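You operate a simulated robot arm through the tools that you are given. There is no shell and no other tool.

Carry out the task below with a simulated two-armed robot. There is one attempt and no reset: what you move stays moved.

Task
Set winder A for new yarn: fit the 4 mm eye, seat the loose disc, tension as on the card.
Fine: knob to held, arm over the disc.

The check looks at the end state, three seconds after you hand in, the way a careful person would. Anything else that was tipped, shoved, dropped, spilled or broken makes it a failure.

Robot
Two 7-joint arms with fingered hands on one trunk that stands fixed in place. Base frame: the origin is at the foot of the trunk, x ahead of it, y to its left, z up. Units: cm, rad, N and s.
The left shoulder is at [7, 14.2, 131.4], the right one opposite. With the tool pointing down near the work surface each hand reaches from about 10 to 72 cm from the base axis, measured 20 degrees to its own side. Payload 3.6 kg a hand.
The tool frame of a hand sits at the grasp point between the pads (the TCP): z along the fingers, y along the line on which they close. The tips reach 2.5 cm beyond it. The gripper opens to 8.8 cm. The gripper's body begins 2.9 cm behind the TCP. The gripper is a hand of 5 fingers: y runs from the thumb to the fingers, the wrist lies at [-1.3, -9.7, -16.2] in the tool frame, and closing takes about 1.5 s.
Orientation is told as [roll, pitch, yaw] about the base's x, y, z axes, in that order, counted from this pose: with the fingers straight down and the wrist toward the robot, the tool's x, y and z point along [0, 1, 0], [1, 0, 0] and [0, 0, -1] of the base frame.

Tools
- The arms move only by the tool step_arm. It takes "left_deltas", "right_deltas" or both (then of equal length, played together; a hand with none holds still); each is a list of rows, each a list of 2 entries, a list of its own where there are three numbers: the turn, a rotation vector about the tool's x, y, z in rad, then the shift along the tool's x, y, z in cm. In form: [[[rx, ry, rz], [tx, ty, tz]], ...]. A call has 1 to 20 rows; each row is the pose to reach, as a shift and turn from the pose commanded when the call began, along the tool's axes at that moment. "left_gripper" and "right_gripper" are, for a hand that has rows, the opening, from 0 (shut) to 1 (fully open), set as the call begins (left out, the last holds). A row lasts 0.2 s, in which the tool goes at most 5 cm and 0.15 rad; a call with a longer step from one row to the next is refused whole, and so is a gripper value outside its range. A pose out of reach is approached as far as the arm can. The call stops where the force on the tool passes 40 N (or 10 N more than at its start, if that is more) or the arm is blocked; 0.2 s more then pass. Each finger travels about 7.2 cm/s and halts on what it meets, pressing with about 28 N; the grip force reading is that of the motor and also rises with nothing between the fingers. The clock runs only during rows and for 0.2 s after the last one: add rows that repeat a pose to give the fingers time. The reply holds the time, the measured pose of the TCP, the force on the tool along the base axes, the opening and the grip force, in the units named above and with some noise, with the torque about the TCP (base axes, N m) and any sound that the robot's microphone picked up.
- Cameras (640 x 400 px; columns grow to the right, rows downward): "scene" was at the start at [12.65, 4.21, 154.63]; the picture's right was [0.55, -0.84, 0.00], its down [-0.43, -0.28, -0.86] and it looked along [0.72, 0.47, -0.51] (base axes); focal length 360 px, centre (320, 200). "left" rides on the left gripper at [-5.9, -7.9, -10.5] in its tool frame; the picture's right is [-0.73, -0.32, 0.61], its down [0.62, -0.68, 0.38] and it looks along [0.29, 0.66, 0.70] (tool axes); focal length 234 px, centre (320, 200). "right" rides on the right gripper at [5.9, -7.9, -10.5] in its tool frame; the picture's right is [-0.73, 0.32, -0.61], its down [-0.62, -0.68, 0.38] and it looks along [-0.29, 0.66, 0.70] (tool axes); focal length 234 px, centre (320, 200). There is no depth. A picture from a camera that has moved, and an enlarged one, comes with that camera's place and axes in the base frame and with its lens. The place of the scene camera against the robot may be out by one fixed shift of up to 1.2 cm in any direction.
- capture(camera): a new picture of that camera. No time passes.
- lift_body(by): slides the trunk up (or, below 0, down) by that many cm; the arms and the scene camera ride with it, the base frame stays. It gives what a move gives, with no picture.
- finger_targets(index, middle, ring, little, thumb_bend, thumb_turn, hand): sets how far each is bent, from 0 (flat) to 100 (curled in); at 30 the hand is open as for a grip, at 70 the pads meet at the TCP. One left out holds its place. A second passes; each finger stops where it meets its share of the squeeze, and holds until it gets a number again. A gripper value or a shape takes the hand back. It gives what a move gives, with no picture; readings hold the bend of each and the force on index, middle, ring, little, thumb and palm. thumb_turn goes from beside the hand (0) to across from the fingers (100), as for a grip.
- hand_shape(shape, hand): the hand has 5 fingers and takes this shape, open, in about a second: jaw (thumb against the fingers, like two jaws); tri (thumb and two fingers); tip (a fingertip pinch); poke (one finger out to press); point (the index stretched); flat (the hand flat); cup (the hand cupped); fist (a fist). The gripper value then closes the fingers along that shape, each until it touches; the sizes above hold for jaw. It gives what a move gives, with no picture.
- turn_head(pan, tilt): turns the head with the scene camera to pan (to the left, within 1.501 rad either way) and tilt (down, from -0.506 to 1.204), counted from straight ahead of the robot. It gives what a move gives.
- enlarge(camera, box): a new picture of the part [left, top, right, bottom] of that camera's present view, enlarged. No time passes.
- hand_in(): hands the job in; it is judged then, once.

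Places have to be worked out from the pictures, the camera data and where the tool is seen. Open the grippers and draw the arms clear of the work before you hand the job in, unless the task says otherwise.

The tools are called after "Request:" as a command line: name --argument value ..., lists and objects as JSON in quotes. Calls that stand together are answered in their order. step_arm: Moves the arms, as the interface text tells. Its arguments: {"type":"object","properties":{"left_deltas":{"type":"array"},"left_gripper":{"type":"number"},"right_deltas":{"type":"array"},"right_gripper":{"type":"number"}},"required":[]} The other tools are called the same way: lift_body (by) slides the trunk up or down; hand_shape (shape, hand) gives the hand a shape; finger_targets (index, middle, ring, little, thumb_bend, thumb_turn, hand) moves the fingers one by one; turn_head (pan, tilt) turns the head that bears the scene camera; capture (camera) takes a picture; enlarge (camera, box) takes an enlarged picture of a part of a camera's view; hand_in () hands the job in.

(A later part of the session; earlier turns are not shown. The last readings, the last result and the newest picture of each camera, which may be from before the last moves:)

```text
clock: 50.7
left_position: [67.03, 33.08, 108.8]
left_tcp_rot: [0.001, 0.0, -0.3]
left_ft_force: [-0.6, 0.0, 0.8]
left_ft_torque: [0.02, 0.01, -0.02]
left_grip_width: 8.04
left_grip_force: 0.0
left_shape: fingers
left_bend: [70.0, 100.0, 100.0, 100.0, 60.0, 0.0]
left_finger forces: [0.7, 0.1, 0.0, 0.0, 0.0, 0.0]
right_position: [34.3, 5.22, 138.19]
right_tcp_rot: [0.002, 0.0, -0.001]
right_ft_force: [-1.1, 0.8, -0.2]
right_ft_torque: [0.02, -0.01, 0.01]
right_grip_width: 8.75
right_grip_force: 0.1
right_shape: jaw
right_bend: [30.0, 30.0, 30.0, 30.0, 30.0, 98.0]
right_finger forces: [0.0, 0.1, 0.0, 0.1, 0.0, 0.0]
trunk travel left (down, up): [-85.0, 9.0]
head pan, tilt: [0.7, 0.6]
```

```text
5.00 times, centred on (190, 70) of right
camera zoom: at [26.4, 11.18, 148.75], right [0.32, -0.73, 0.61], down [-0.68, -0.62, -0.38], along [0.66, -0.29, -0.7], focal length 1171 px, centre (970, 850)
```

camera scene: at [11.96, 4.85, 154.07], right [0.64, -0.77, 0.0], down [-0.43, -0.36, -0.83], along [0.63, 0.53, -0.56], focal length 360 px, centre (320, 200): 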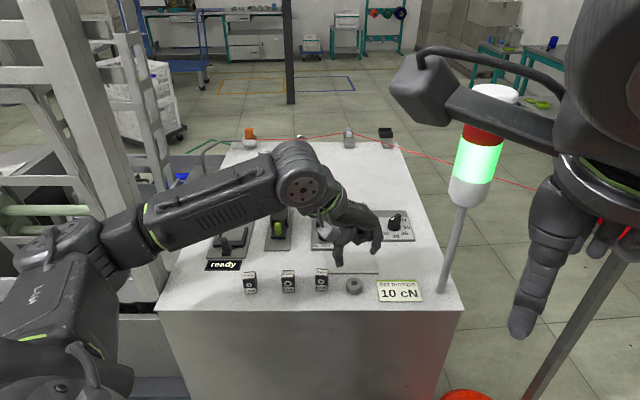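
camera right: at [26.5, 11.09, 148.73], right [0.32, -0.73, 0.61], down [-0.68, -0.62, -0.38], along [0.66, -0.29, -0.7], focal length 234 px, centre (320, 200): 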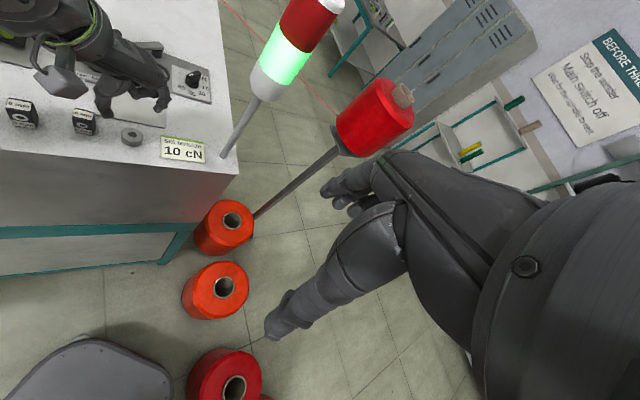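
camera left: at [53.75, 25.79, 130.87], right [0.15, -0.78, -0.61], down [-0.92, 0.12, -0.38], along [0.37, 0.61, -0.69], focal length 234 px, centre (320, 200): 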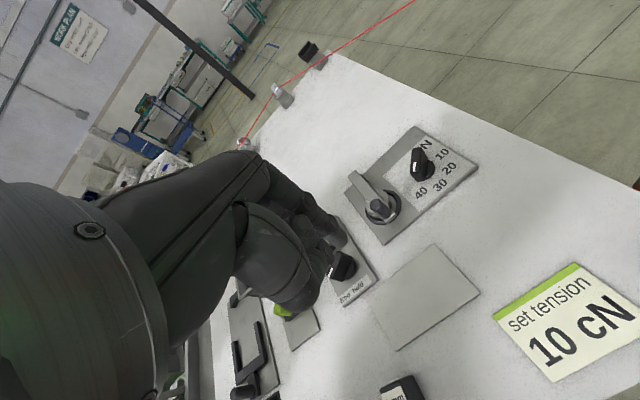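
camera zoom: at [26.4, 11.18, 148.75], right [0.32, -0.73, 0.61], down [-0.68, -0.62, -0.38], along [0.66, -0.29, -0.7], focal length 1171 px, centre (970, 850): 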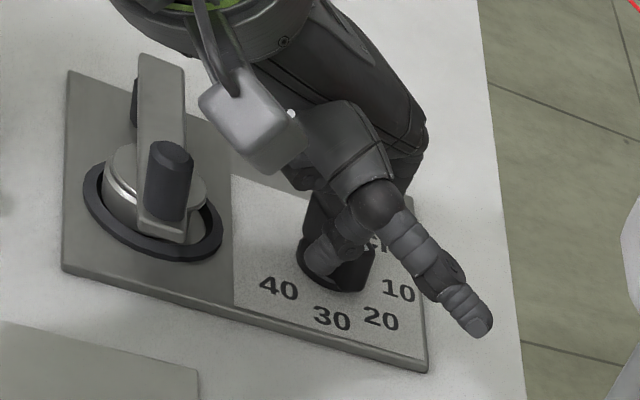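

The marker is now near 20. I continue by about 30° more and check.

Request:
step_arm --left_deltas '[[[0, 0, 0], [-0.15, 0.13, 0]], [[0, 0, 0], [-0.28, 0.28, 0]], [[0, 0, 0], [-0.4, 0.45, 0]], [[0, 0, 0], [-0.48, 0.62, 0]], [[0, 0, 0], [-0.48, 0.62, 0]]]'

Request:
enlarge --camera "left" --box '[230, 130, 430, 290]'

Request:
enlarge --camera "scene" --box '[350, 180, 430, 250]'

Request:
enlarge --camera "right" --box '[140, 30, 240, 110]'

```text
clock: 51.9
left_position: [67.47, 32.59, 108.78]
left_tcp_rot: [0.002, 0.0, -0.302]
left_ft_force: [-1.3, 1.3, 0.5]
left_ft_torque: [0.01, -0.03, 0.02]
left_grip_width: 8.06
left_grip_force: 0.4
left_shape: fingers
left_bend: [70.0, 100.0, 100.0, 100.0, 60.0, 0.0]
left_finger forces: [1.0, 0.1, 0.0, 0.1, 0.1, 0.1]
right_position: [34.31, 5.29, 138.26]
right_tcp_rot: [0.002, 0.0, -0.002]
right_ft_force: [0.5, 0.7, -0.5]
right_ft_torque: [0.01, 0.0, -0.01]
right_grip_width: 8.76
right_grip_force: 0.1
right_shape: jaw
right_bend: [30.0, 30.0, 30.0, 30.0, 30.0, 98.0]
right_finger forces: [0.1, 0.1, 0.0, 0.0, 0.0, 0.1]
trunk travel left (down, up): [-85.0, 9.0]
head pan, tilt: [0.7, 0.6]
```

```text
2.50 times, centred on (330, 210) of left
camera zoom: at [58.13, 29.3, 119.33], right [-0.52, -0.6, -0.61], down [-0.47, 0.8, -0.38], along [0.71, 0.08, -0.7], focal length 585 px, centre (295, 175)
```

zoom: 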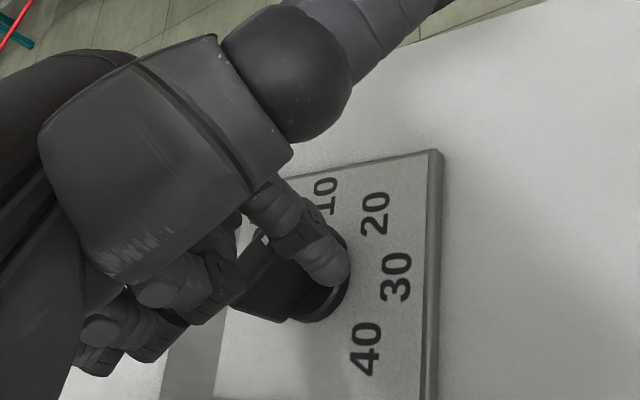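

```text
5.71 times, centred on (390, 215) of scene
camera zoom: at [11.87, 4.96, 154.07], right [0.64, -0.76, 0.0], down [-0.43, -0.36, -0.83], along [0.63, 0.53, -0.56], focal length 2059 px, centre (-80, 114)
```

zoom: 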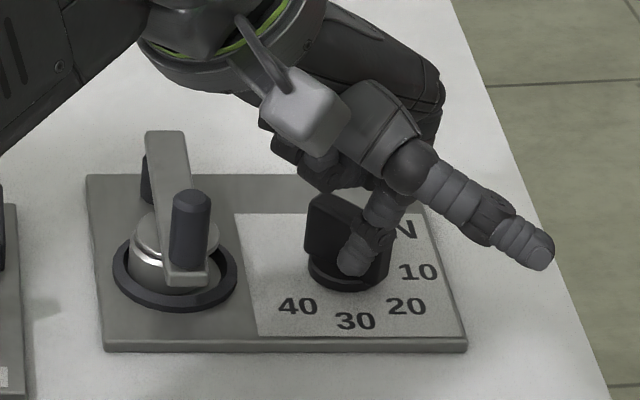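

```text
5.00 times, centred on (190, 70) of right
camera zoom: at [26.41, 11.19, 148.74], right [0.32, -0.73, 0.61], down [-0.68, -0.62, -0.38], along [0.66, -0.29, -0.7], focal length 1171 px, centre (970, 850)
```

zoom: 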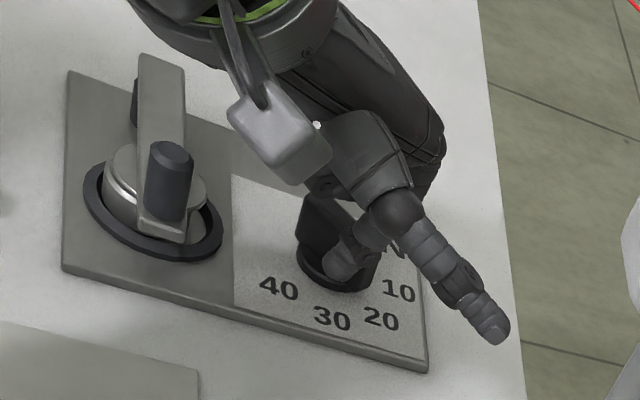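

The marker is somewhere between 20 and 10. One more small push of about 18°, then I back the finger off and inspect.

Request:
step_arm --left_deltas '[[[0, 0, 0], [-0.06, 0.16, 0]], [[0, 0, 0], [-0.09, 0.3, 0]], [[0, 0, 0], [-0.11, 0.44, 0]], [[0, 0, 0], [-0.11, 0.44, 0]], [[0, 0, 0], [-0.5, -0.5, 0]], [[0, 0, 0], [-0.8, -1.2, -1]], [[0, 0, 0], [-0.8, -3, -3.5]], [[0, 0, 0], [-0.8, -6, -7]], [[0, 0, 0], [-0.8, -6, -7]]]'

Request:
enlarge --camera "left" --box '[280, 100, 480, 260]'

Request:
enlarge --camera "scene" --box '[350, 180, 430, 250]'

Request:
enlarge --camera "right" --box '[140, 30, 240, 110]'

```text
clock: 53.9
left_position: [61.71, 33.48, 115.82]
left_tcp_rot: [-0.002, 0.0, -0.302]
left_ft_force: [-0.3, 0.1, -1.5]
left_ft_torque: [-0.01, 0.01, -0.03]
left_grip_width: 8.06
left_grip_force: 0.0
left_shape: fingers
left_bend: [70.0, 100.0, 100.0, 100.0, 60.0, 0.0]
left_finger forces: [0.0, 0.1, 0.1, 0.0, 0.0, 0.1]
right_position: [34.36, 5.24, 138.22]
right_tcp_rot: [0.001, -0.001, -0.003]
right_ft_force: [-0.9, 0.1, -0.6]
right_ft_torque: [0.01, -0.02, 0.05]
right_grip_width: 8.74
right_grip_force: 0.0
right_shape: jaw
right_bend: [30.0, 30.0, 30.0, 30.0, 30.0, 98.0]
right_finger forces: [0.0, 0.0, 0.0, 0.1, 0.0, 0.0]
trunk travel left (down, up): [-85.0, 9.0]
head pan, tilt: [0.7, 0.6]
```

```text
2.50 times, centred on (380, 180) of left
camera zoom: at [52.38, 30.31, 126.31], right [-0.52, -0.6, -0.61], down [-0.47, 0.8, -0.38], along [0.71, 0.08, -0.7], focal length 585 px, centre (170, 250)
```

zoom: 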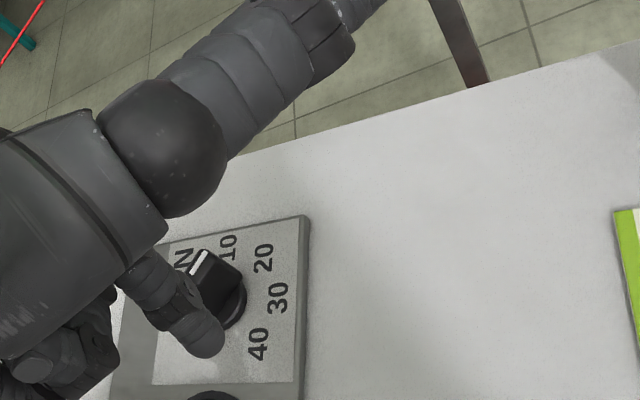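

```text
5.71 times, centred on (390, 215) of scene
camera zoom: at [11.93, 4.93, 154.07], right [0.64, -0.76, 0.0], down [-0.43, -0.36, -0.82], along [0.63, 0.53, -0.57], focal length 2059 px, centre (-80, 114)
```

zoom: 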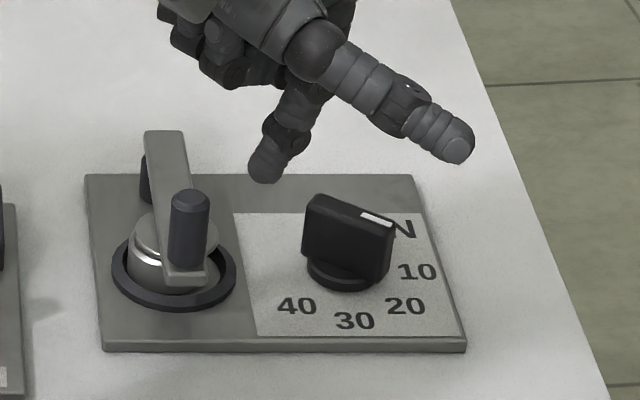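

```text
5.00 times, centred on (190, 70) of right
camera zoom: at [26.48, 11.16, 148.73], right [0.32, -0.73, 0.61], down [-0.68, -0.62, -0.38], along [0.66, -0.29, -0.7], focal length 1171 px, centre (970, 850)
```

zoom: 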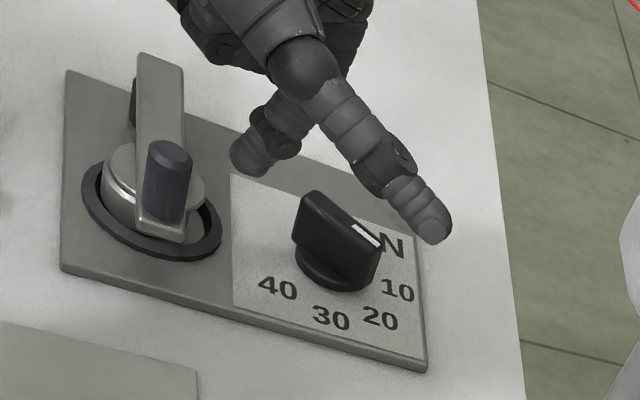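

The marker now points about 28° short of 10 (which lies directly table-right). I go back down by the same path and push the remaining ~28°.

Request:
step_arm --left_deltas '[[[0, 0, 0], [0, 3, 3.5]], [[0, 0, 0], [0, 4.8, 6]], [[0, 0, 0], [0.3, 5.5, 7]], [[0, 0, 0], [0.69, 6.44, 7]], [[0, 0, 0], [0.7, 6.81, 7]], [[0, 0, 0], [0.75, 7.0, 7]], [[0, 0, 0], [0.8, 7.16, 7]], [[0, 0, 0], [0.8, 7.16, 7]]]'

Request:
enlarge --camera "scene" --box '[350, 180, 430, 250]'

Request:
enlarge --camera "right" --box '[140, 30, 240, 110]'

```text
clock: 55.7
left_position: [68.57, 32.05, 108.77]
left_tcp_rot: [0.002, 0.001, -0.301]
left_ft_force: [0.6, -0.9, -0.5]
left_ft_torque: [-0.02, 0.02, 0.0]
left_grip_width: 8.06
left_grip_force: 0.1
left_shape: fingers
left_bend: [70.0, 100.0, 100.0, 100.0, 60.0, 0.0]
left_finger forces: [0.2, 0.0, 0.0, 0.0, 0.0, 0.1]
right_position: [34.41, 5.25, 138.32]
right_tcp_rot: [0.002, 0.0, -0.001]
right_ft_force: [-1.1, -0.5, 0.0]
right_ft_torque: [0.04, 0.04, -0.03]
right_grip_width: 8.76
right_grip_force: 0.0
right_shape: jaw
right_bend: [30.0, 30.0, 30.0, 30.0, 30.0, 98.0]
right_finger forces: [0.1, 0.0, 0.0, 0.1, 0.0, 0.1]
trunk travel left (down, up): [-85.0, 9.0]
head pan, tilt: [0.7, 0.6]
```

```text
5.71 times, centred on (390, 215) of scene
camera zoom: at [11.9, 4.95, 154.07], right [0.64, -0.77, 0.0], down [-0.43, -0.36, -0.82], along [0.63, 0.53, -0.57], focal length 2059 px, centre (-80, 114)
```

zoom: 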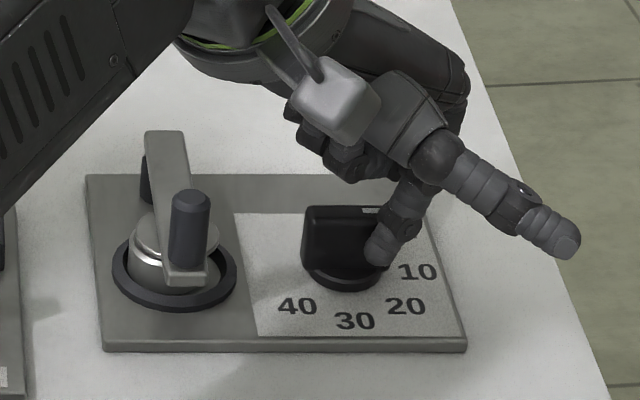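

```text
5.00 times, centred on (190, 70) of right
camera zoom: at [26.44, 11.18, 148.74], right [0.32, -0.73, 0.61], down [-0.68, -0.62, -0.38], along [0.66, -0.29, -0.7], focal length 1171 px, centre (970, 850)
```

zoom: 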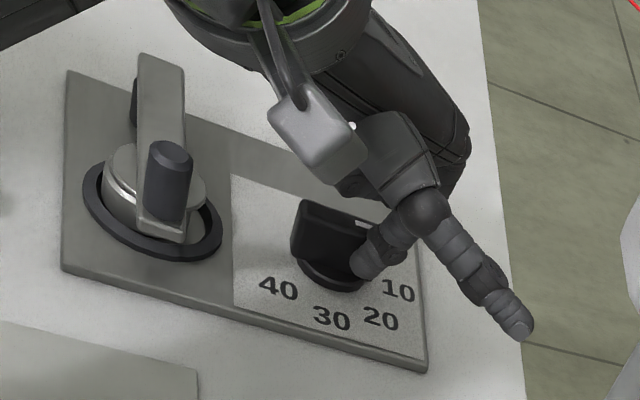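

The blade now points straight table-right toward 10. I back the finger off and lift straight up to verify.

Request:
step_arm --left_deltas '[[[0, 0, 0], [-0.4, -0.1, 0]], [[0, 0, 0], [-0.5, -0.1, -1.5]], [[0, 0, 0], [-0.5, -0.1, -4.5]], [[0, 0, 0], [-0.5, -2, -8]], [[0, 0, 0], [-0.5, -6, -10]], [[0, 0, 0], [-0.5, -10, -11]], [[0, 0, 0], [-0.5, -10, -11]]]'

Request:
enlarge --camera "scene" --box '[320, 180, 430, 250]'

Request:
enlarge --camera "right" --box '[120, 20, 240, 110]'

Request:
capture --camera "left"

```text
clock: 57.3
left_position: [58.6, 34.52, 119.99]
left_tcp_rot: [0.002, 0.002, -0.3]
left_ft_force: [0.0, 0.0, 0.1]
left_ft_torque: [0.01, 0.03, 0.01]
left_grip_width: 8.06
left_grip_force: 0.1
left_shape: fingers
left_bend: [70.0, 100.0, 100.0, 100.0, 60.0, 0.0]
left_finger forces: [0.0, 0.0, 0.0, 0.1, 0.0, 0.1]
right_position: [34.41, 5.17, 138.36]
right_tcp_rot: [0.002, 0.002, -0.002]
right_ft_force: [0.8, -0.2, -0.1]
right_ft_torque: [0.02, 0.04, -0.03]
right_grip_width: 8.77
right_grip_force: 0.0
right_shape: jaw
right_bend: [30.0, 30.0, 30.0, 30.0, 30.0, 98.0]
right_finger forces: [0.1, 0.0, 0.0, 0.0, 0.1, 0.0]
trunk travel left (down, up): [-85.0, 9.0]
head pan, tilt: [0.7, 0.6]
```

```text
5.71 times, centred on (375, 215) of scene
camera zoom: at [12.01, 4.86, 154.06], right [0.64, -0.77, 0.0], down [-0.43, -0.36, -0.82], along [0.63, 0.53, -0.57], focal length 2059 px, centre (6, 114)
```

zoom: 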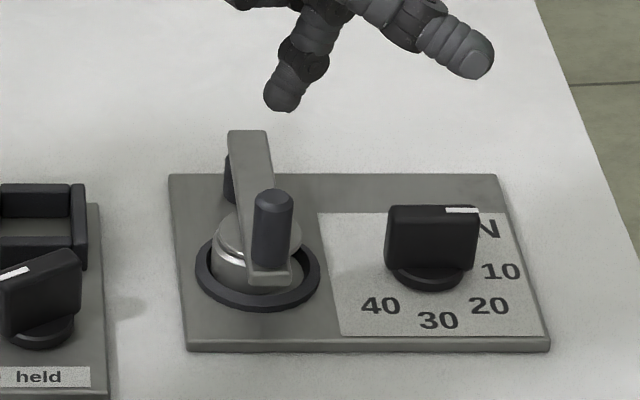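

```text
4.44 times, centred on (180, 65) of right
camera zoom: at [26.56, 11.1, 148.72], right [0.32, -0.73, 0.61], down [-0.68, -0.62, -0.38], along [0.66, -0.29, -0.7], focal length 1041 px, centre (942, 800)
```

zoom: 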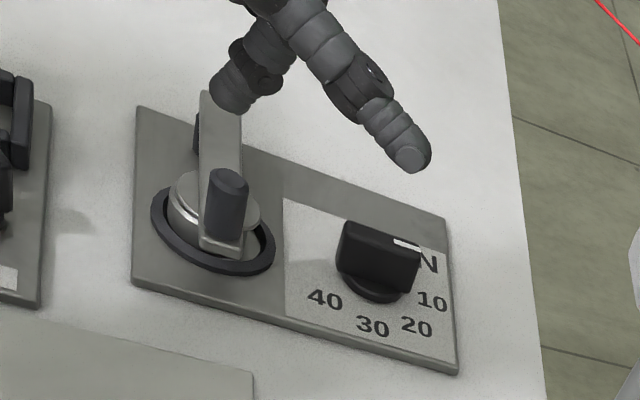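

```text
taken
camera left: at [49.35, 31.32, 130.37], right [-0.52, -0.6, -0.61], down [-0.47, 0.8, -0.38], along [0.71, 0.08, -0.7], focal length 234 px, centre (320, 200)
```

left: 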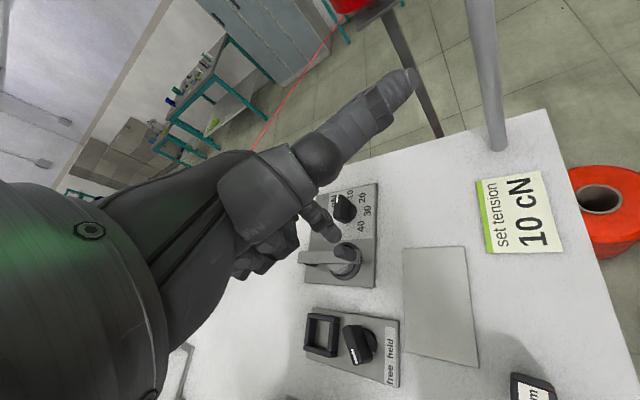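

The dial now reads 10. Next is the 4 mm eye at about (38.1, 43.9). I switch to the "tri" shape (thumb against two fingers) and travel above it, yawed to +0.79 to match the eye's faces (thumb in front, fingers behind).

Request:
hand_shape --shape "tri" --hand "left"

Request:
step_arm --left_deltas '[[[0, 0, -0.136], [0.4, -3, 0]], [[0, 0, -0.272], [0.8, -6, 0]], [[0, 0, -0.408], [1.2, -9, 0]], [[0, 0, -0.544], [1.6, -12, 0]], [[0, 0, -0.68], [2, -15, 0]], [[0, 0, -0.816], [2.4, -18, 0]], [[0, 0, -0.952], [2.7, -20.5, 1]], [[0, 0, -1.09], [2.92, -22.36, 3]], [[0, 0, -1.09], [2.92, -22.36, 4]], [[0, 0, -1.09], [2.92, -22.36, 4]]]' --left_gripper 0.55

Request:
capture --camera "left"

Request:
enlarge --camera "left" --box '[270, 180, 450, 340]'

Request:
enlarge --camera "scene" --box '[190, 200, 330, 310]'

```text
clock: 58.2
left_position: [58.58, 34.64, 119.88]
left_tcp_rot: [0.002, -0.002, -0.3]
left_ft_force: [-0.1, -0.6, -0.1]
left_ft_torque: [-0.01, -0.02, -0.02]
left_grip_width: 8.77
left_grip_force: 0.0
left_shape: tri
left_bend: [30.0, 30.0, 99.0, 99.0, 30.0, 97.0]
left_finger forces: [0.0, 0.1, 0.0, 0.0, 0.1, 0.0]
right_position: [34.3, 5.35, 138.24]
right_tcp_rot: [0.0, 0.0, -0.001]
right_ft_force: [0.6, -0.4, 0.5]
right_ft_torque: [-0.01, -0.02, -0.01]
right_grip_width: 8.75
right_grip_force: 0.1
right_shape: jaw
right_bend: [30.0, 30.0, 30.0, 30.0, 30.0, 98.0]
right_finger forces: [0.1, 0.0, 0.0, 0.1, 0.0, 0.0]
trunk travel left (down, up): [-85.0, 9.0]
head pan, tilt: [0.7, 0.6]
```

```text
clock: 60.4
left_position: [38.41, 43.69, 115.64]
left_tcp_rot: [0.001, -0.001, 0.79]
left_ft_force: [-0.2, -0.1, -0.3]
left_ft_torque: [0.05, 0.0, 0.01]
left_grip_width: 4.88
left_grip_force: 0.0
left_shape: tri
left_bend: [74.0, 42.0, 99.0, 99.0, 67.0, 100.0]
left_finger forces: [0.0, 0.0, 0.0, 0.0, 0.0, 0.0]
right_position: [34.32, 5.26, 138.26]
right_tcp_rot: [0.003, 0.0, -0.001]
right_ft_force: [-0.3, -0.7, -0.8]
right_ft_torque: [0.02, 0.01, 0.02]
right_grip_width: 8.75
right_grip_force: 0.1
right_shape: jaw
right_bend: [30.0, 30.0, 30.0, 30.0, 30.0, 98.0]
right_finger forces: [0.0, 0.0, 0.0, 0.0, 0.0, 0.0]
trunk travel left (down, up): [-85.0, 9.0]
head pan, tilt: [0.7, 0.6]
```

```text
taken
camera left: at [36.91, 34.04, 126.16], right [0.29, -0.74, -0.61], down [-0.92, -0.05, -0.38], along [0.26, 0.67, -0.69], focal length 234 px, centre (320, 200)
```

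left: 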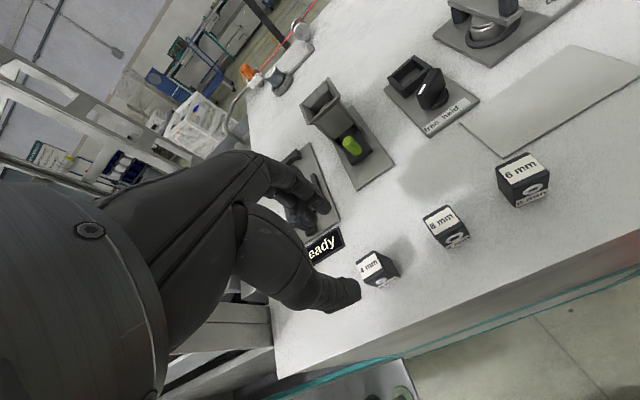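

```text
2.50 times, centred on (360, 260) of left
camera zoom: at [36.91, 34.04, 126.16], right [0.29, -0.74, -0.61], down [-0.92, -0.05, -0.38], along [0.26, 0.67, -0.69], focal length 585 px, centre (220, 50)
```

zoom: 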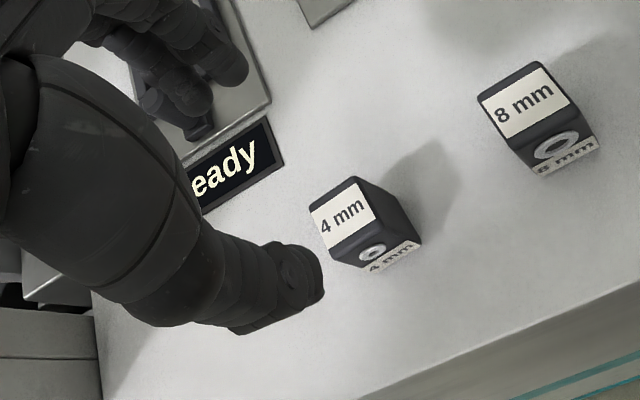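

```text
3.64 times, centred on (260, 255) of scene
camera zoom: at [11.87, 4.94, 154.07], right [0.64, -0.76, 0.0], down [-0.43, -0.36, -0.83], along [0.63, 0.53, -0.56], focal length 1310 px, centre (538, 0)
```

zoom: 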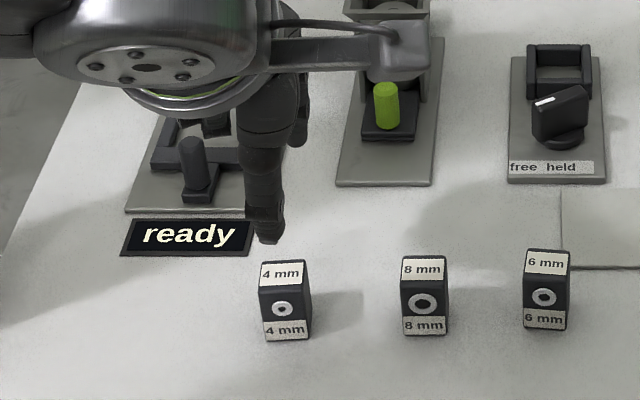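

The eye's top centre is directly under the TCP (offset < 0.1 cm). I descend so the fingertips overlap the eye's top 1.4 cm (leaving room for the frame walls later).

Request:
step_arm --left_deltas '[[[0, 0, 0], [0.05, 0, 2.5]], [[0, 0, 0], [0.05, 0, 4.5]], [[0, 0, 0], [0.05, 0, 6]], [[0, 0, 0], [0.05, 0, 6.85]], [[0, 0, 0], [0.05, 0, 6.85]]]'

Request:
enlarge --camera "left" --box '[250, 180, 430, 340]'

Request:
enlarge --camera "scene" --box '[200, 220, 320, 310]'

Request:
capture --camera "right"

```text
clock: 61.6
left_position: [38.5, 43.88, 108.96]
left_tcp_rot: [0.0, -0.002, 0.79]
left_ft_force: [0.5, 1.3, -0.3]
left_ft_torque: [0.04, 0.0, -0.06]
left_grip_width: 4.87
left_grip_force: 0.1
left_shape: tri
left_bend: [74.0, 42.0, 99.0, 99.0, 67.0, 100.0]
left_finger forces: [0.0, 0.0, 0.0, 0.1, 0.0, 0.0]
right_position: [34.36, 5.3, 138.26]
right_tcp_rot: [0.001, 0.002, -0.001]
right_ft_force: [0.1, 0.3, 1.5]
right_ft_torque: [0.0, 0.0, 0.0]
right_grip_width: 8.76
right_grip_force: 0.0
right_shape: jaw
right_bend: [30.0, 30.0, 30.0, 30.0, 30.0, 98.0]
right_finger forces: [0.0, 0.1, 0.0, 0.0, 0.1, 0.1]
trunk travel left (down, up): [-85.0, 9.0]
head pan, tilt: [0.7, 0.6]
```

```text
2.50 times, centred on (340, 260) of left
camera zoom: at [36.99, 34.21, 119.44], right [0.29, -0.74, -0.61], down [-0.92, -0.04, -0.38], along [0.26, 0.67, -0.69], focal length 585 px, centre (270, 50)
```

zoom: 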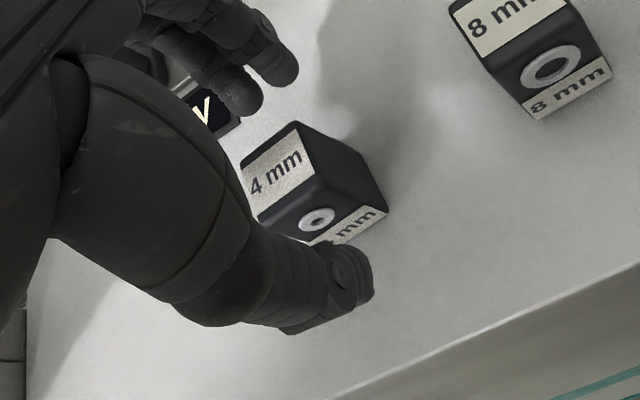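

```text
4.44 times, centred on (260, 265) of scene
camera zoom: at [11.88, 4.95, 154.07], right [0.64, -0.76, 0.0], down [-0.43, -0.36, -0.83], along [0.63, 0.53, -0.57], focal length 1601 px, centre (587, -89)
```

zoom: 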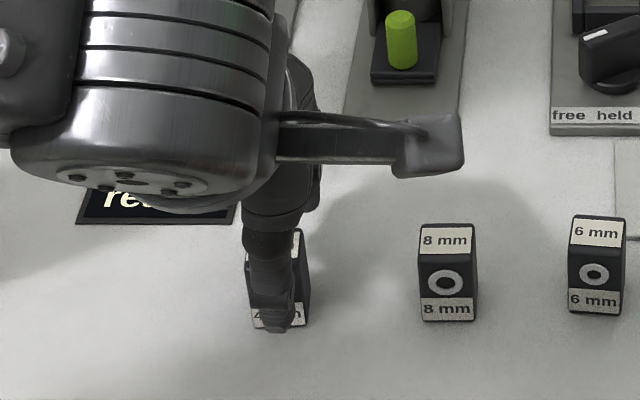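

```text
taken
camera right: at [26.43, 11.19, 148.74], right [0.32, -0.73, 0.61], down [-0.68, -0.62, -0.38], along [0.66, -0.29, -0.7], focal length 234 px, centre (320, 200)
```

right: 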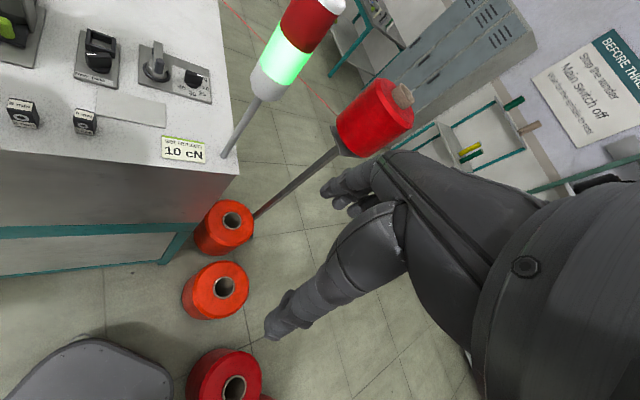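

The eye stands centred between thumb and the two fingers. Closing.

Request:
step_arm --left_deltas '[[[0, 0, 0], [0, 0, 0]], [[0, 0, 0], [0, 0, 0]], [[0, 0, 0], [0, 0, 0]], [[0, 0, 0], [0, 0, 0]], [[0, 0, 0], [0, 0, 0]], [[0, 0, 0], [0, 0, 0]], [[0, 0, 0], [0, 0, 0]]]' --left_gripper 0.1

Request:
enlarge --camera "left" --box '[250, 180, 430, 340]'

Request:
enlarge --camera "scene" --box '[200, 220, 320, 310]'

```text
clock: 63.2
left_position: [38.33, 43.95, 108.98]
left_tcp_rot: [0.001, -0.001, 0.79]
left_ft_force: [-0.1, -0.5, -0.2]
left_ft_torque: [-0.01, 0.01, 0.03]
left_grip_width: 1.51
left_grip_force: 28.1
left_shape: tri
left_bend: [73.0, 60.0, 100.0, 100.0, 74.0, 100.0]
left_finger forces: [12.9, 12.6, 0.0, 0.0, 25.5, 0.1]
right_position: [34.3, 5.33, 138.19]
right_tcp_rot: [-0.001, -0.001, -0.004]
right_ft_force: [0.4, 0.2, 0.6]
right_ft_torque: [0.03, 0.03, 0.01]
right_grip_width: 8.78
right_grip_force: 0.0
right_shape: jaw
right_bend: [30.0, 30.0, 30.0, 30.0, 30.0, 98.0]
right_finger forces: [0.1, 0.0, 0.1, 0.1, 0.0, 0.1]
trunk travel left (down, up): [-85.0, 9.0]
head pan, tilt: [0.7, 0.6]
```

```text
2.50 times, centred on (340, 260) of left
camera zoom: at [37.0, 34.22, 119.45], right [0.29, -0.74, -0.61], down [-0.92, -0.04, -0.38], along [0.26, 0.67, -0.69], focal length 585 px, centre (270, 50)
```

zoom: 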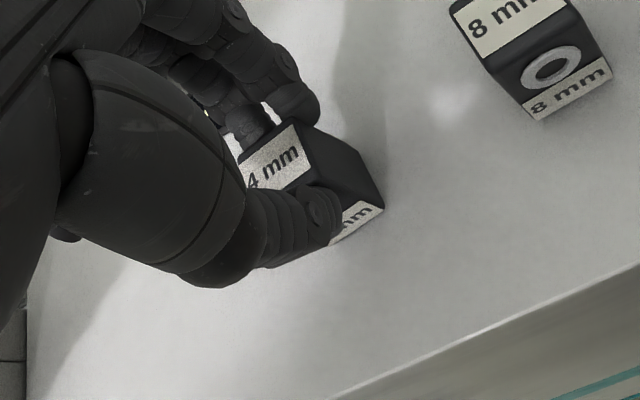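

```text
4.44 times, centred on (260, 265) of scene
camera zoom: at [11.89, 4.96, 154.07], right [0.64, -0.76, 0.0], down [-0.43, -0.36, -0.82], along [0.63, 0.53, -0.57], focal length 1601 px, centre (587, -89)
```

zoom: 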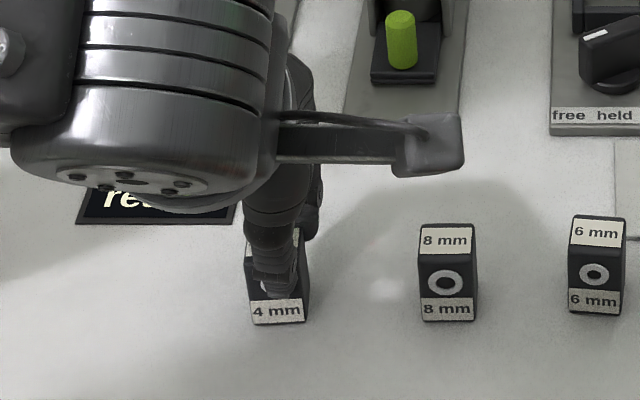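

Grip is good (12.9 + 12.6 N against 25.5 N). I lift to z≈120, well above the 112-high chute, and carry the eye over the frame, turning to yaw 0.712 to match the table.

Request:
step_arm --left_deltas '[[[0, 0, 0], [0, 0, -1.5]], [[0, 0, 0], [0, 0, -4]], [[0, 0, 0], [0, 0, -8]], [[0, 0, 0], [0, 0, -11]], [[0, 0, 0.02], [-3, 3.4, -11]], [[0, 0, 0.04], [-6, 6.8, -11]], [[0, 0, 0.06], [-9, 10.2, -11]], [[0, 0, 0.078], [-12, 13.6, -11]], [[0, 0, 0.078], [-15.19, 17.2, -11]], [[0, 0, 0.078], [-15.19, 17.2, -11]], [[0, 0, 0.078], [-15.19, 17.2, -11]]]'

Request:
enlarge --camera "left" --box '[250, 160, 450, 320]'

Request:
enlarge --camera "scene" --box '[260, 140, 400, 250]'

Request:
enlarge --camera "right" --box '[30, 0, 190, 110]'

```text
clock: 65.6
left_position: [61.26, 45.54, 120.12]
left_tcp_rot: [0.0, -0.004, 0.713]
left_ft_force: [0.4, 0.5, -0.1]
left_ft_torque: [0.02, -0.01, 0.0]
left_grip_width: 1.46
left_grip_force: 28.2
left_shape: tri
left_bend: [73.0, 59.0, 100.0, 100.0, 76.0, 100.0]
left_finger forces: [10.5, 17.8, 0.1, 0.0, 24.3, 0.0]
right_position: [34.19, 5.33, 138.42]
right_tcp_rot: [-0.001, 0.0, 0.0]
right_ft_force: [-0.7, 0.5, -0.7]
right_ft_torque: [0.04, 0.03, -0.01]
right_grip_width: 8.77
right_grip_force: 0.0
right_shape: jaw
right_bend: [30.0, 30.0, 30.0, 30.0, 30.0, 98.0]
right_finger forces: [0.0, 0.1, 0.1, 0.0, 0.1, 0.0]
trunk travel left (down, up): [-85.0, 9.0]
head pan, tilt: [0.7, 0.6]
```

```text
2.50 times, centred on (350, 240) of left
camera zoom: at [59.1, 35.99, 130.6], right [0.23, -0.76, -0.61], down [-0.92, 0.03, -0.38], along [0.31, 0.65, -0.7], focal length 585 px, centre (245, 100)
```

zoom: 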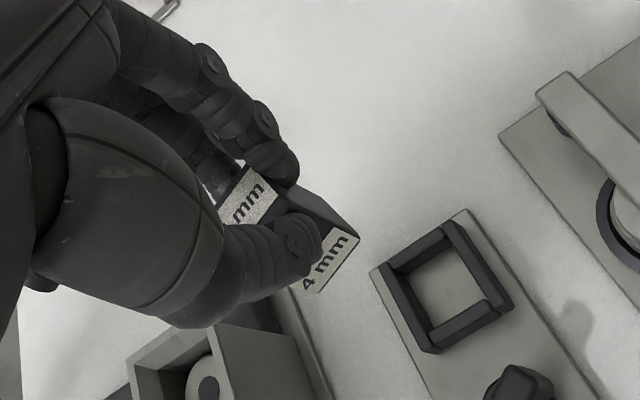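

```text
3.64 times, centred on (330, 195) of scene
camera zoom: at [11.78, 5.02, 154.08], right [0.64, -0.76, 0.0], down [-0.43, -0.36, -0.83], along [0.63, 0.53, -0.56], focal length 1310 px, centre (284, 218)
```

zoom: 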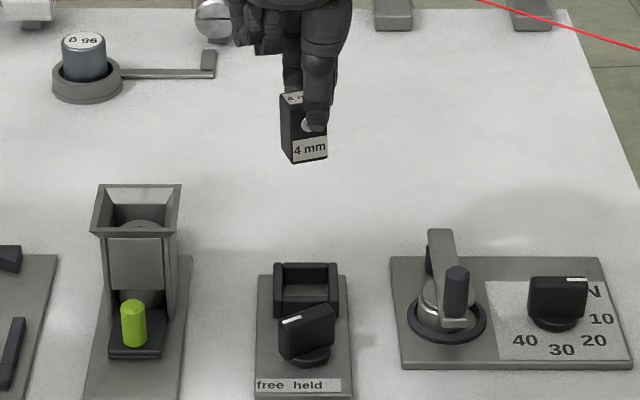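

```text
3.64 times, centred on (110, 55) of right
camera zoom: at [26.33, 11.25, 148.76], right [0.32, -0.73, 0.61], down [-0.68, -0.62, -0.38], along [0.66, -0.29, -0.7], focal length 852 px, centre (1084, 727)
```

zoom: 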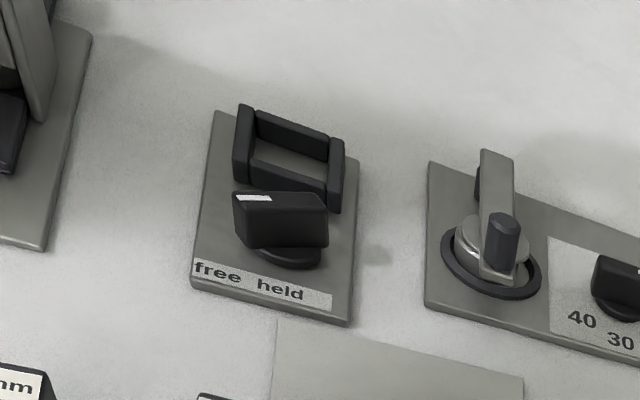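

The eye seems turned ~15–20° counter-clockwise relative to the frame in the grip. I enlarge to measure it precisely before correcting the yaw.

Request:
enlarge --camera "left" --box '[310, 210, 380, 270]'

Request:
enlarge --camera "scene" --box '[315, 150, 365, 190]'

```text
6.67 times, centred on (345, 240) of left
camera zoom: at [59.1, 35.99, 130.6], right [0.23, -0.76, -0.61], down [-0.92, 0.03, -0.38], along [0.31, 0.65, -0.7], focal length 1561 px, centre (153, -67)
```

zoom: 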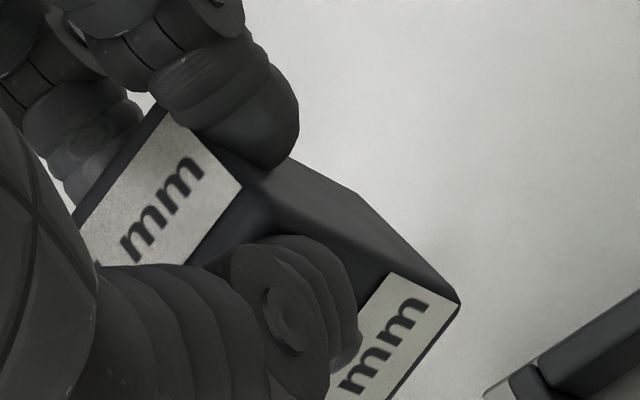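

```text
10.00 times, centred on (340, 170) of scene
camera zoom: at [11.78, 5.02, 154.08], right [0.64, -0.76, 0.0], down [-0.43, -0.36, -0.83], along [0.63, 0.53, -0.56], focal length 3603 px, centre (120, 500)
```

zoom: 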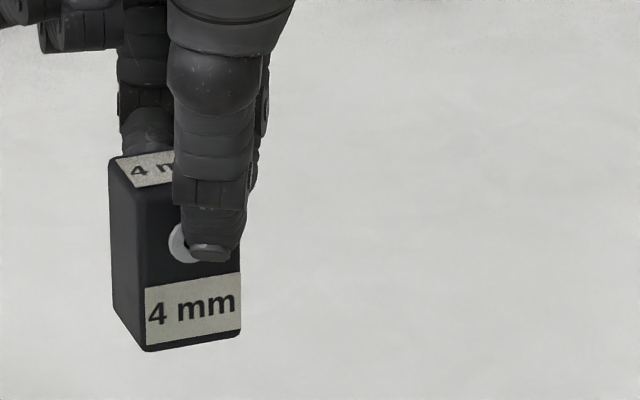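

The eye is upright but turned ~19° counter-clockwise against the frame. I turn the hand clockwise by 0.337 rad and lower to z≈114 to measure the alignment.

Request:
step_arm --left_deltas '[[[0, 0, 0.115], [0, 0, 0.5]], [[0, 0, 0.23], [0, 0, 2]], [[0, 0, 0.337], [0, 0, 3.5]], [[0, 0, 0.337], [0, 0, 5]], [[0, 0, 0.337], [0, 0, 5]]]'

Request:
enlarge --camera "left" --box '[270, 170, 420, 310]'

Request:
enlarge --camera "scene" --box '[295, 170, 365, 240]'

Request:
enlarge --camera "right" --box '[50, 0, 150, 80]'

```text
clock: 66.8
left_position: [61.33, 45.62, 115.0]
left_tcp_rot: [-0.001, -0.002, 0.375]
left_ft_force: [0.7, -0.5, 0.8]
left_ft_torque: [-0.03, 0.0, -0.02]
left_grip_width: 1.43
left_grip_force: 27.9
left_shape: tri
left_bend: [73.0, 59.0, 100.0, 100.0, 77.0, 100.0]
left_finger forces: [10.9, 18.5, 0.1, 0.0, 24.0, 0.1]
right_position: [34.2, 5.2, 138.37]
right_tcp_rot: [0.0, 0.0, -0.002]
right_ft_force: [0.0, 0.1, -0.3]
right_ft_torque: [0.0, 0.02, 0.02]
right_grip_width: 8.73
right_grip_force: 0.1
right_shape: jaw
right_bend: [30.0, 30.0, 30.0, 30.0, 30.0, 98.0]
right_finger forces: [0.0, 0.1, 0.0, 0.0, 0.1, 0.0]
trunk travel left (down, up): [-85.0, 9.0]
head pan, tilt: [0.7, 0.6]
```

```text
2.86 times, centred on (345, 240) of left
camera zoom: at [56.12, 37.3, 125.5], right [-0.03, -0.79, -0.61], down [-0.86, 0.33, -0.38], along [0.51, 0.51, -0.69], focal length 669 px, centre (249, 86)
```

zoom: 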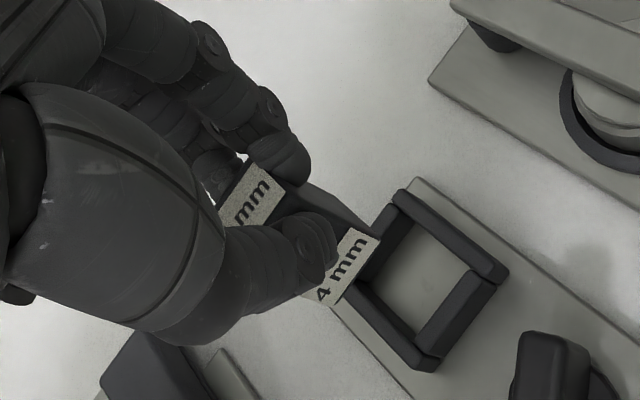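

```text
5.71 times, centred on (330, 205) of scene
camera zoom: at [11.86, 4.96, 154.07], right [0.64, -0.76, 0.0], down [-0.43, -0.36, -0.83], along [0.63, 0.53, -0.56], focal length 2059 px, centre (263, 171)
```

zoom: 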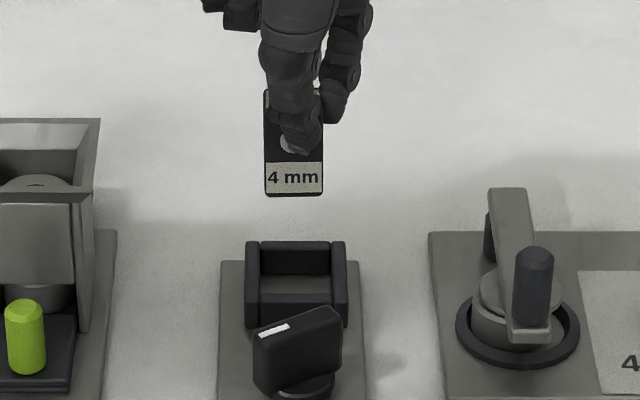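

```text
5.00 times, centred on (100, 40) of right
camera zoom: at [26.41, 11.19, 148.75], right [0.32, -0.73, 0.61], down [-0.68, -0.62, -0.38], along [0.66, -0.29, -0.7], focal length 1171 px, centre (1420, 1000)
```

zoom: 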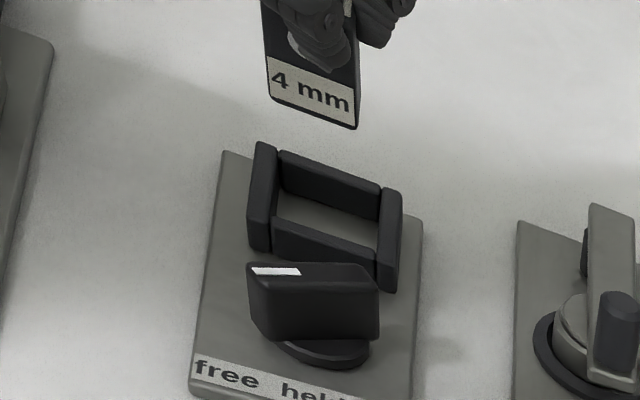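

The eye is now parallel to the frame; combining both views it needs ~0.25 cm right and ~0.22 cm toward the front. I apply that and lower to just above the frame rim.

Request:
step_arm --left_deltas '[[[0, 0, 0], [-0.31, -0.12, 1]], [[0, 0, 0], [-0.31, -0.12, 2]], [[0, 0, 0], [-0.31, -0.12, 3]], [[0, 0, 0], [-0.31, -0.12, 3.5]], [[0, 0, 0], [-0.31, -0.12, 3.5]]]'

Request:
enlarge --camera "left" --box '[270, 170, 420, 310]'

Request:
enlarge --camera "scene" --box '[300, 190, 355, 240]'

Request:
enlarge --camera "right" --box '[50, 0, 150, 80]'

```text
clock: 68.0
left_position: [61.25, 45.28, 111.47]
left_tcp_rot: [0.002, 0.001, 0.375]
left_ft_force: [-0.5, 0.3, -0.4]
left_ft_torque: [0.0, 0.0, -0.01]
left_grip_width: 1.45
left_grip_force: 28.5
left_shape: tri
left_bend: [73.0, 59.0, 100.0, 100.0, 77.0, 100.0]
left_finger forces: [10.8, 18.5, 0.0, 0.0, 23.9, 0.1]
right_position: [34.34, 5.34, 138.2]
right_tcp_rot: [0.001, 0.001, -0.003]
right_ft_force: [0.9, -0.1, 0.7]
right_ft_torque: [-0.01, -0.02, 0.0]
right_grip_width: 8.76
right_grip_force: 0.0
right_shape: jaw
right_bend: [30.0, 30.0, 30.0, 30.0, 30.0, 98.0]
right_finger forces: [0.0, 0.0, 0.0, 0.1, 0.0, 0.0]
trunk travel left (down, up): [-85.0, 9.0]
head pan, tilt: [0.7, 0.6]
```

```text
2.86 times, centred on (345, 240) of left
camera zoom: at [56.04, 36.95, 121.95], right [-0.03, -0.79, -0.61], down [-0.86, 0.33, -0.38], along [0.51, 0.51, -0.7], focal length 669 px, centre (249, 86)
```

zoom: 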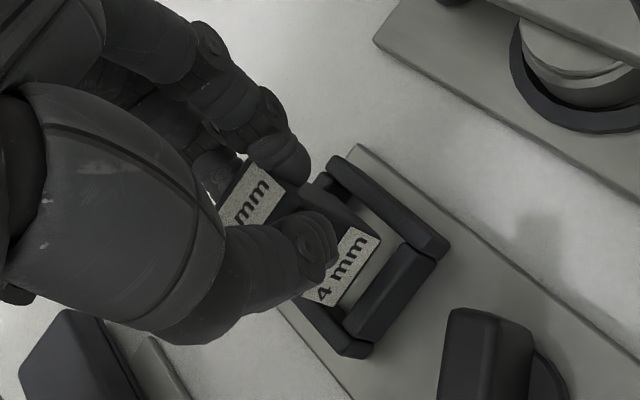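

```text
8.00 times, centred on (328, 215) of scene
camera zoom: at [11.9, 4.96, 154.07], right [0.64, -0.76, 0.0], down [-0.43, -0.36, -0.82], along [0.63, 0.53, -0.57], focal length 2882 px, centre (260, 80)
```

zoom: 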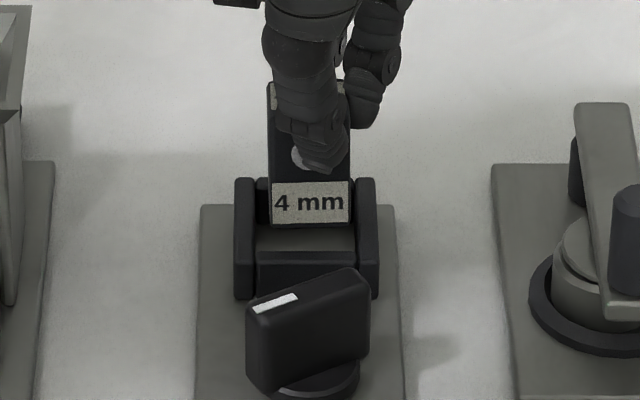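

```text
5.00 times, centred on (100, 40) of right
camera zoom: at [26.44, 11.19, 148.74], right [0.32, -0.73, 0.61], down [-0.68, -0.62, -0.38], along [0.66, -0.29, -0.7], focal length 1171 px, centre (1420, 1000)
```

zoom: 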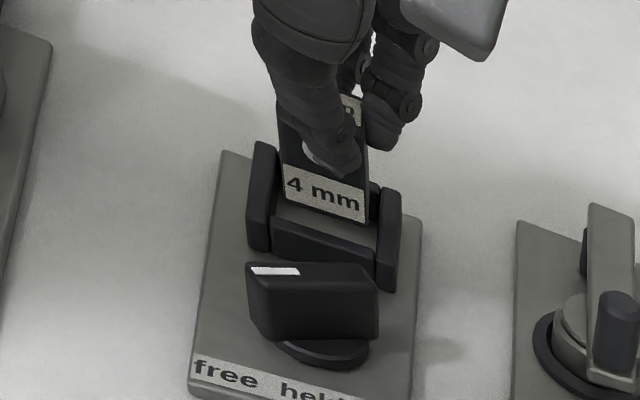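

The eye is laterally aligned between the walls, just slightly close to the front wall. I shift it ~0.25 cm inward and 0.08 left and lower it into the frame in small rows.

Request:
step_arm --left_deltas '[[[0, 0, 0], [0.16, 0.21, 0]], [[0, 0, 0], [0.16, 0.21, 0.4]], [[0, 0, 0], [0.16, 0.21, 0.8]], [[0, 0, 0], [0.16, 0.21, 1.2]], [[0, 0, 0], [0.16, 0.21, 1.2]]]'

Request:
enlarge --camera "left" --box '[270, 170, 420, 310]'

Request:
enlarge --camera "scene" --box '[300, 190, 355, 240]'

Request:
enlarge --camera "right" --box '[50, 0, 150, 80]'

```text
clock: 69.2
left_position: [61.3, 45.5, 110.21]
left_tcp_rot: [0.0, 0.0, 0.376]
left_ft_force: [0.2, 0.3, -0.9]
left_ft_torque: [0.01, 0.0, 0.0]
left_grip_width: 1.45
left_grip_force: 28.2
left_shape: tri
left_bend: [73.0, 59.0, 100.0, 100.0, 77.0, 100.0]
left_finger forces: [10.5, 18.7, 0.0, 0.1, 23.8, 0.0]
right_position: [34.38, 5.34, 138.32]
right_tcp_rot: [0.0, 0.0, -0.002]
right_ft_force: [0.1, -0.3, 0.2]
right_ft_torque: [0.0, 0.03, 0.01]
right_grip_width: 8.76
right_grip_force: 0.0
right_shape: jaw
right_bend: [30.0, 30.0, 30.0, 30.0, 30.0, 98.0]
right_finger forces: [0.0, 0.1, 0.0, 0.0, 0.0, 0.0]
trunk travel left (down, up): [-85.0, 9.0]
head pan, tilt: [0.7, 0.6]
```

```text
2.86 times, centred on (345, 240) of left
camera zoom: at [56.05, 37.15, 120.69], right [-0.03, -0.79, -0.61], down [-0.86, 0.33, -0.38], along [0.51, 0.51, -0.7], focal length 669 px, centre (249, 86)
```

zoom: 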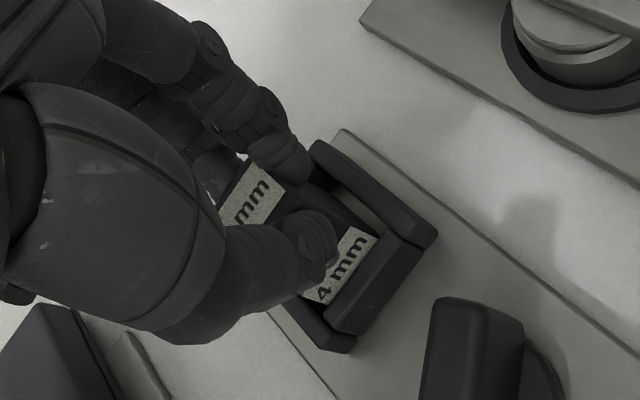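

```text
8.00 times, centred on (328, 215) of scene
camera zoom: at [11.91, 4.97, 154.07], right [0.64, -0.76, 0.0], down [-0.43, -0.36, -0.82], along [0.63, 0.53, -0.57], focal length 2882 px, centre (260, 80)
```

zoom: 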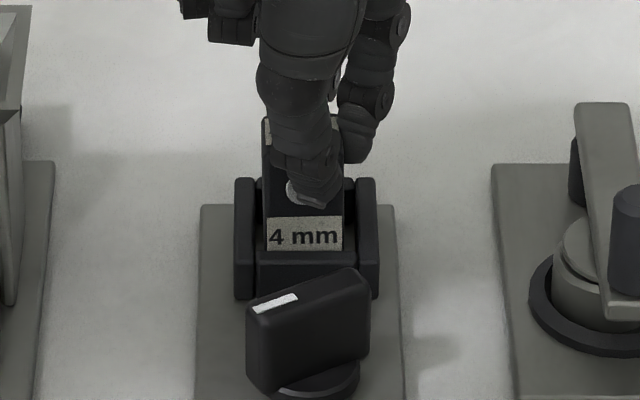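

```text
5.00 times, centred on (100, 40) of right
camera zoom: at [26.45, 11.2, 148.74], right [0.32, -0.73, 0.61], down [-0.68, -0.62, -0.38], along [0.66, -0.29, -0.7], focal length 1171 px, centre (1420, 1000)
```

zoom: 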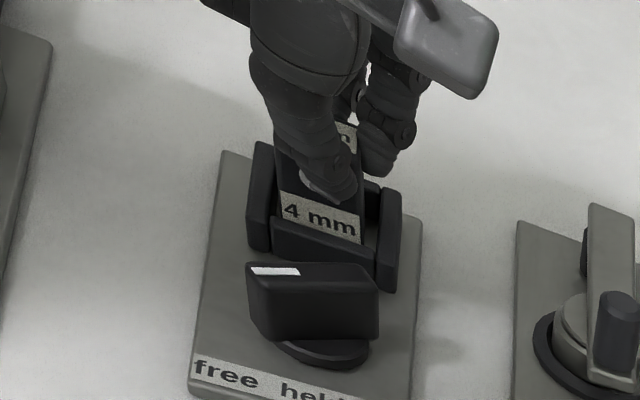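

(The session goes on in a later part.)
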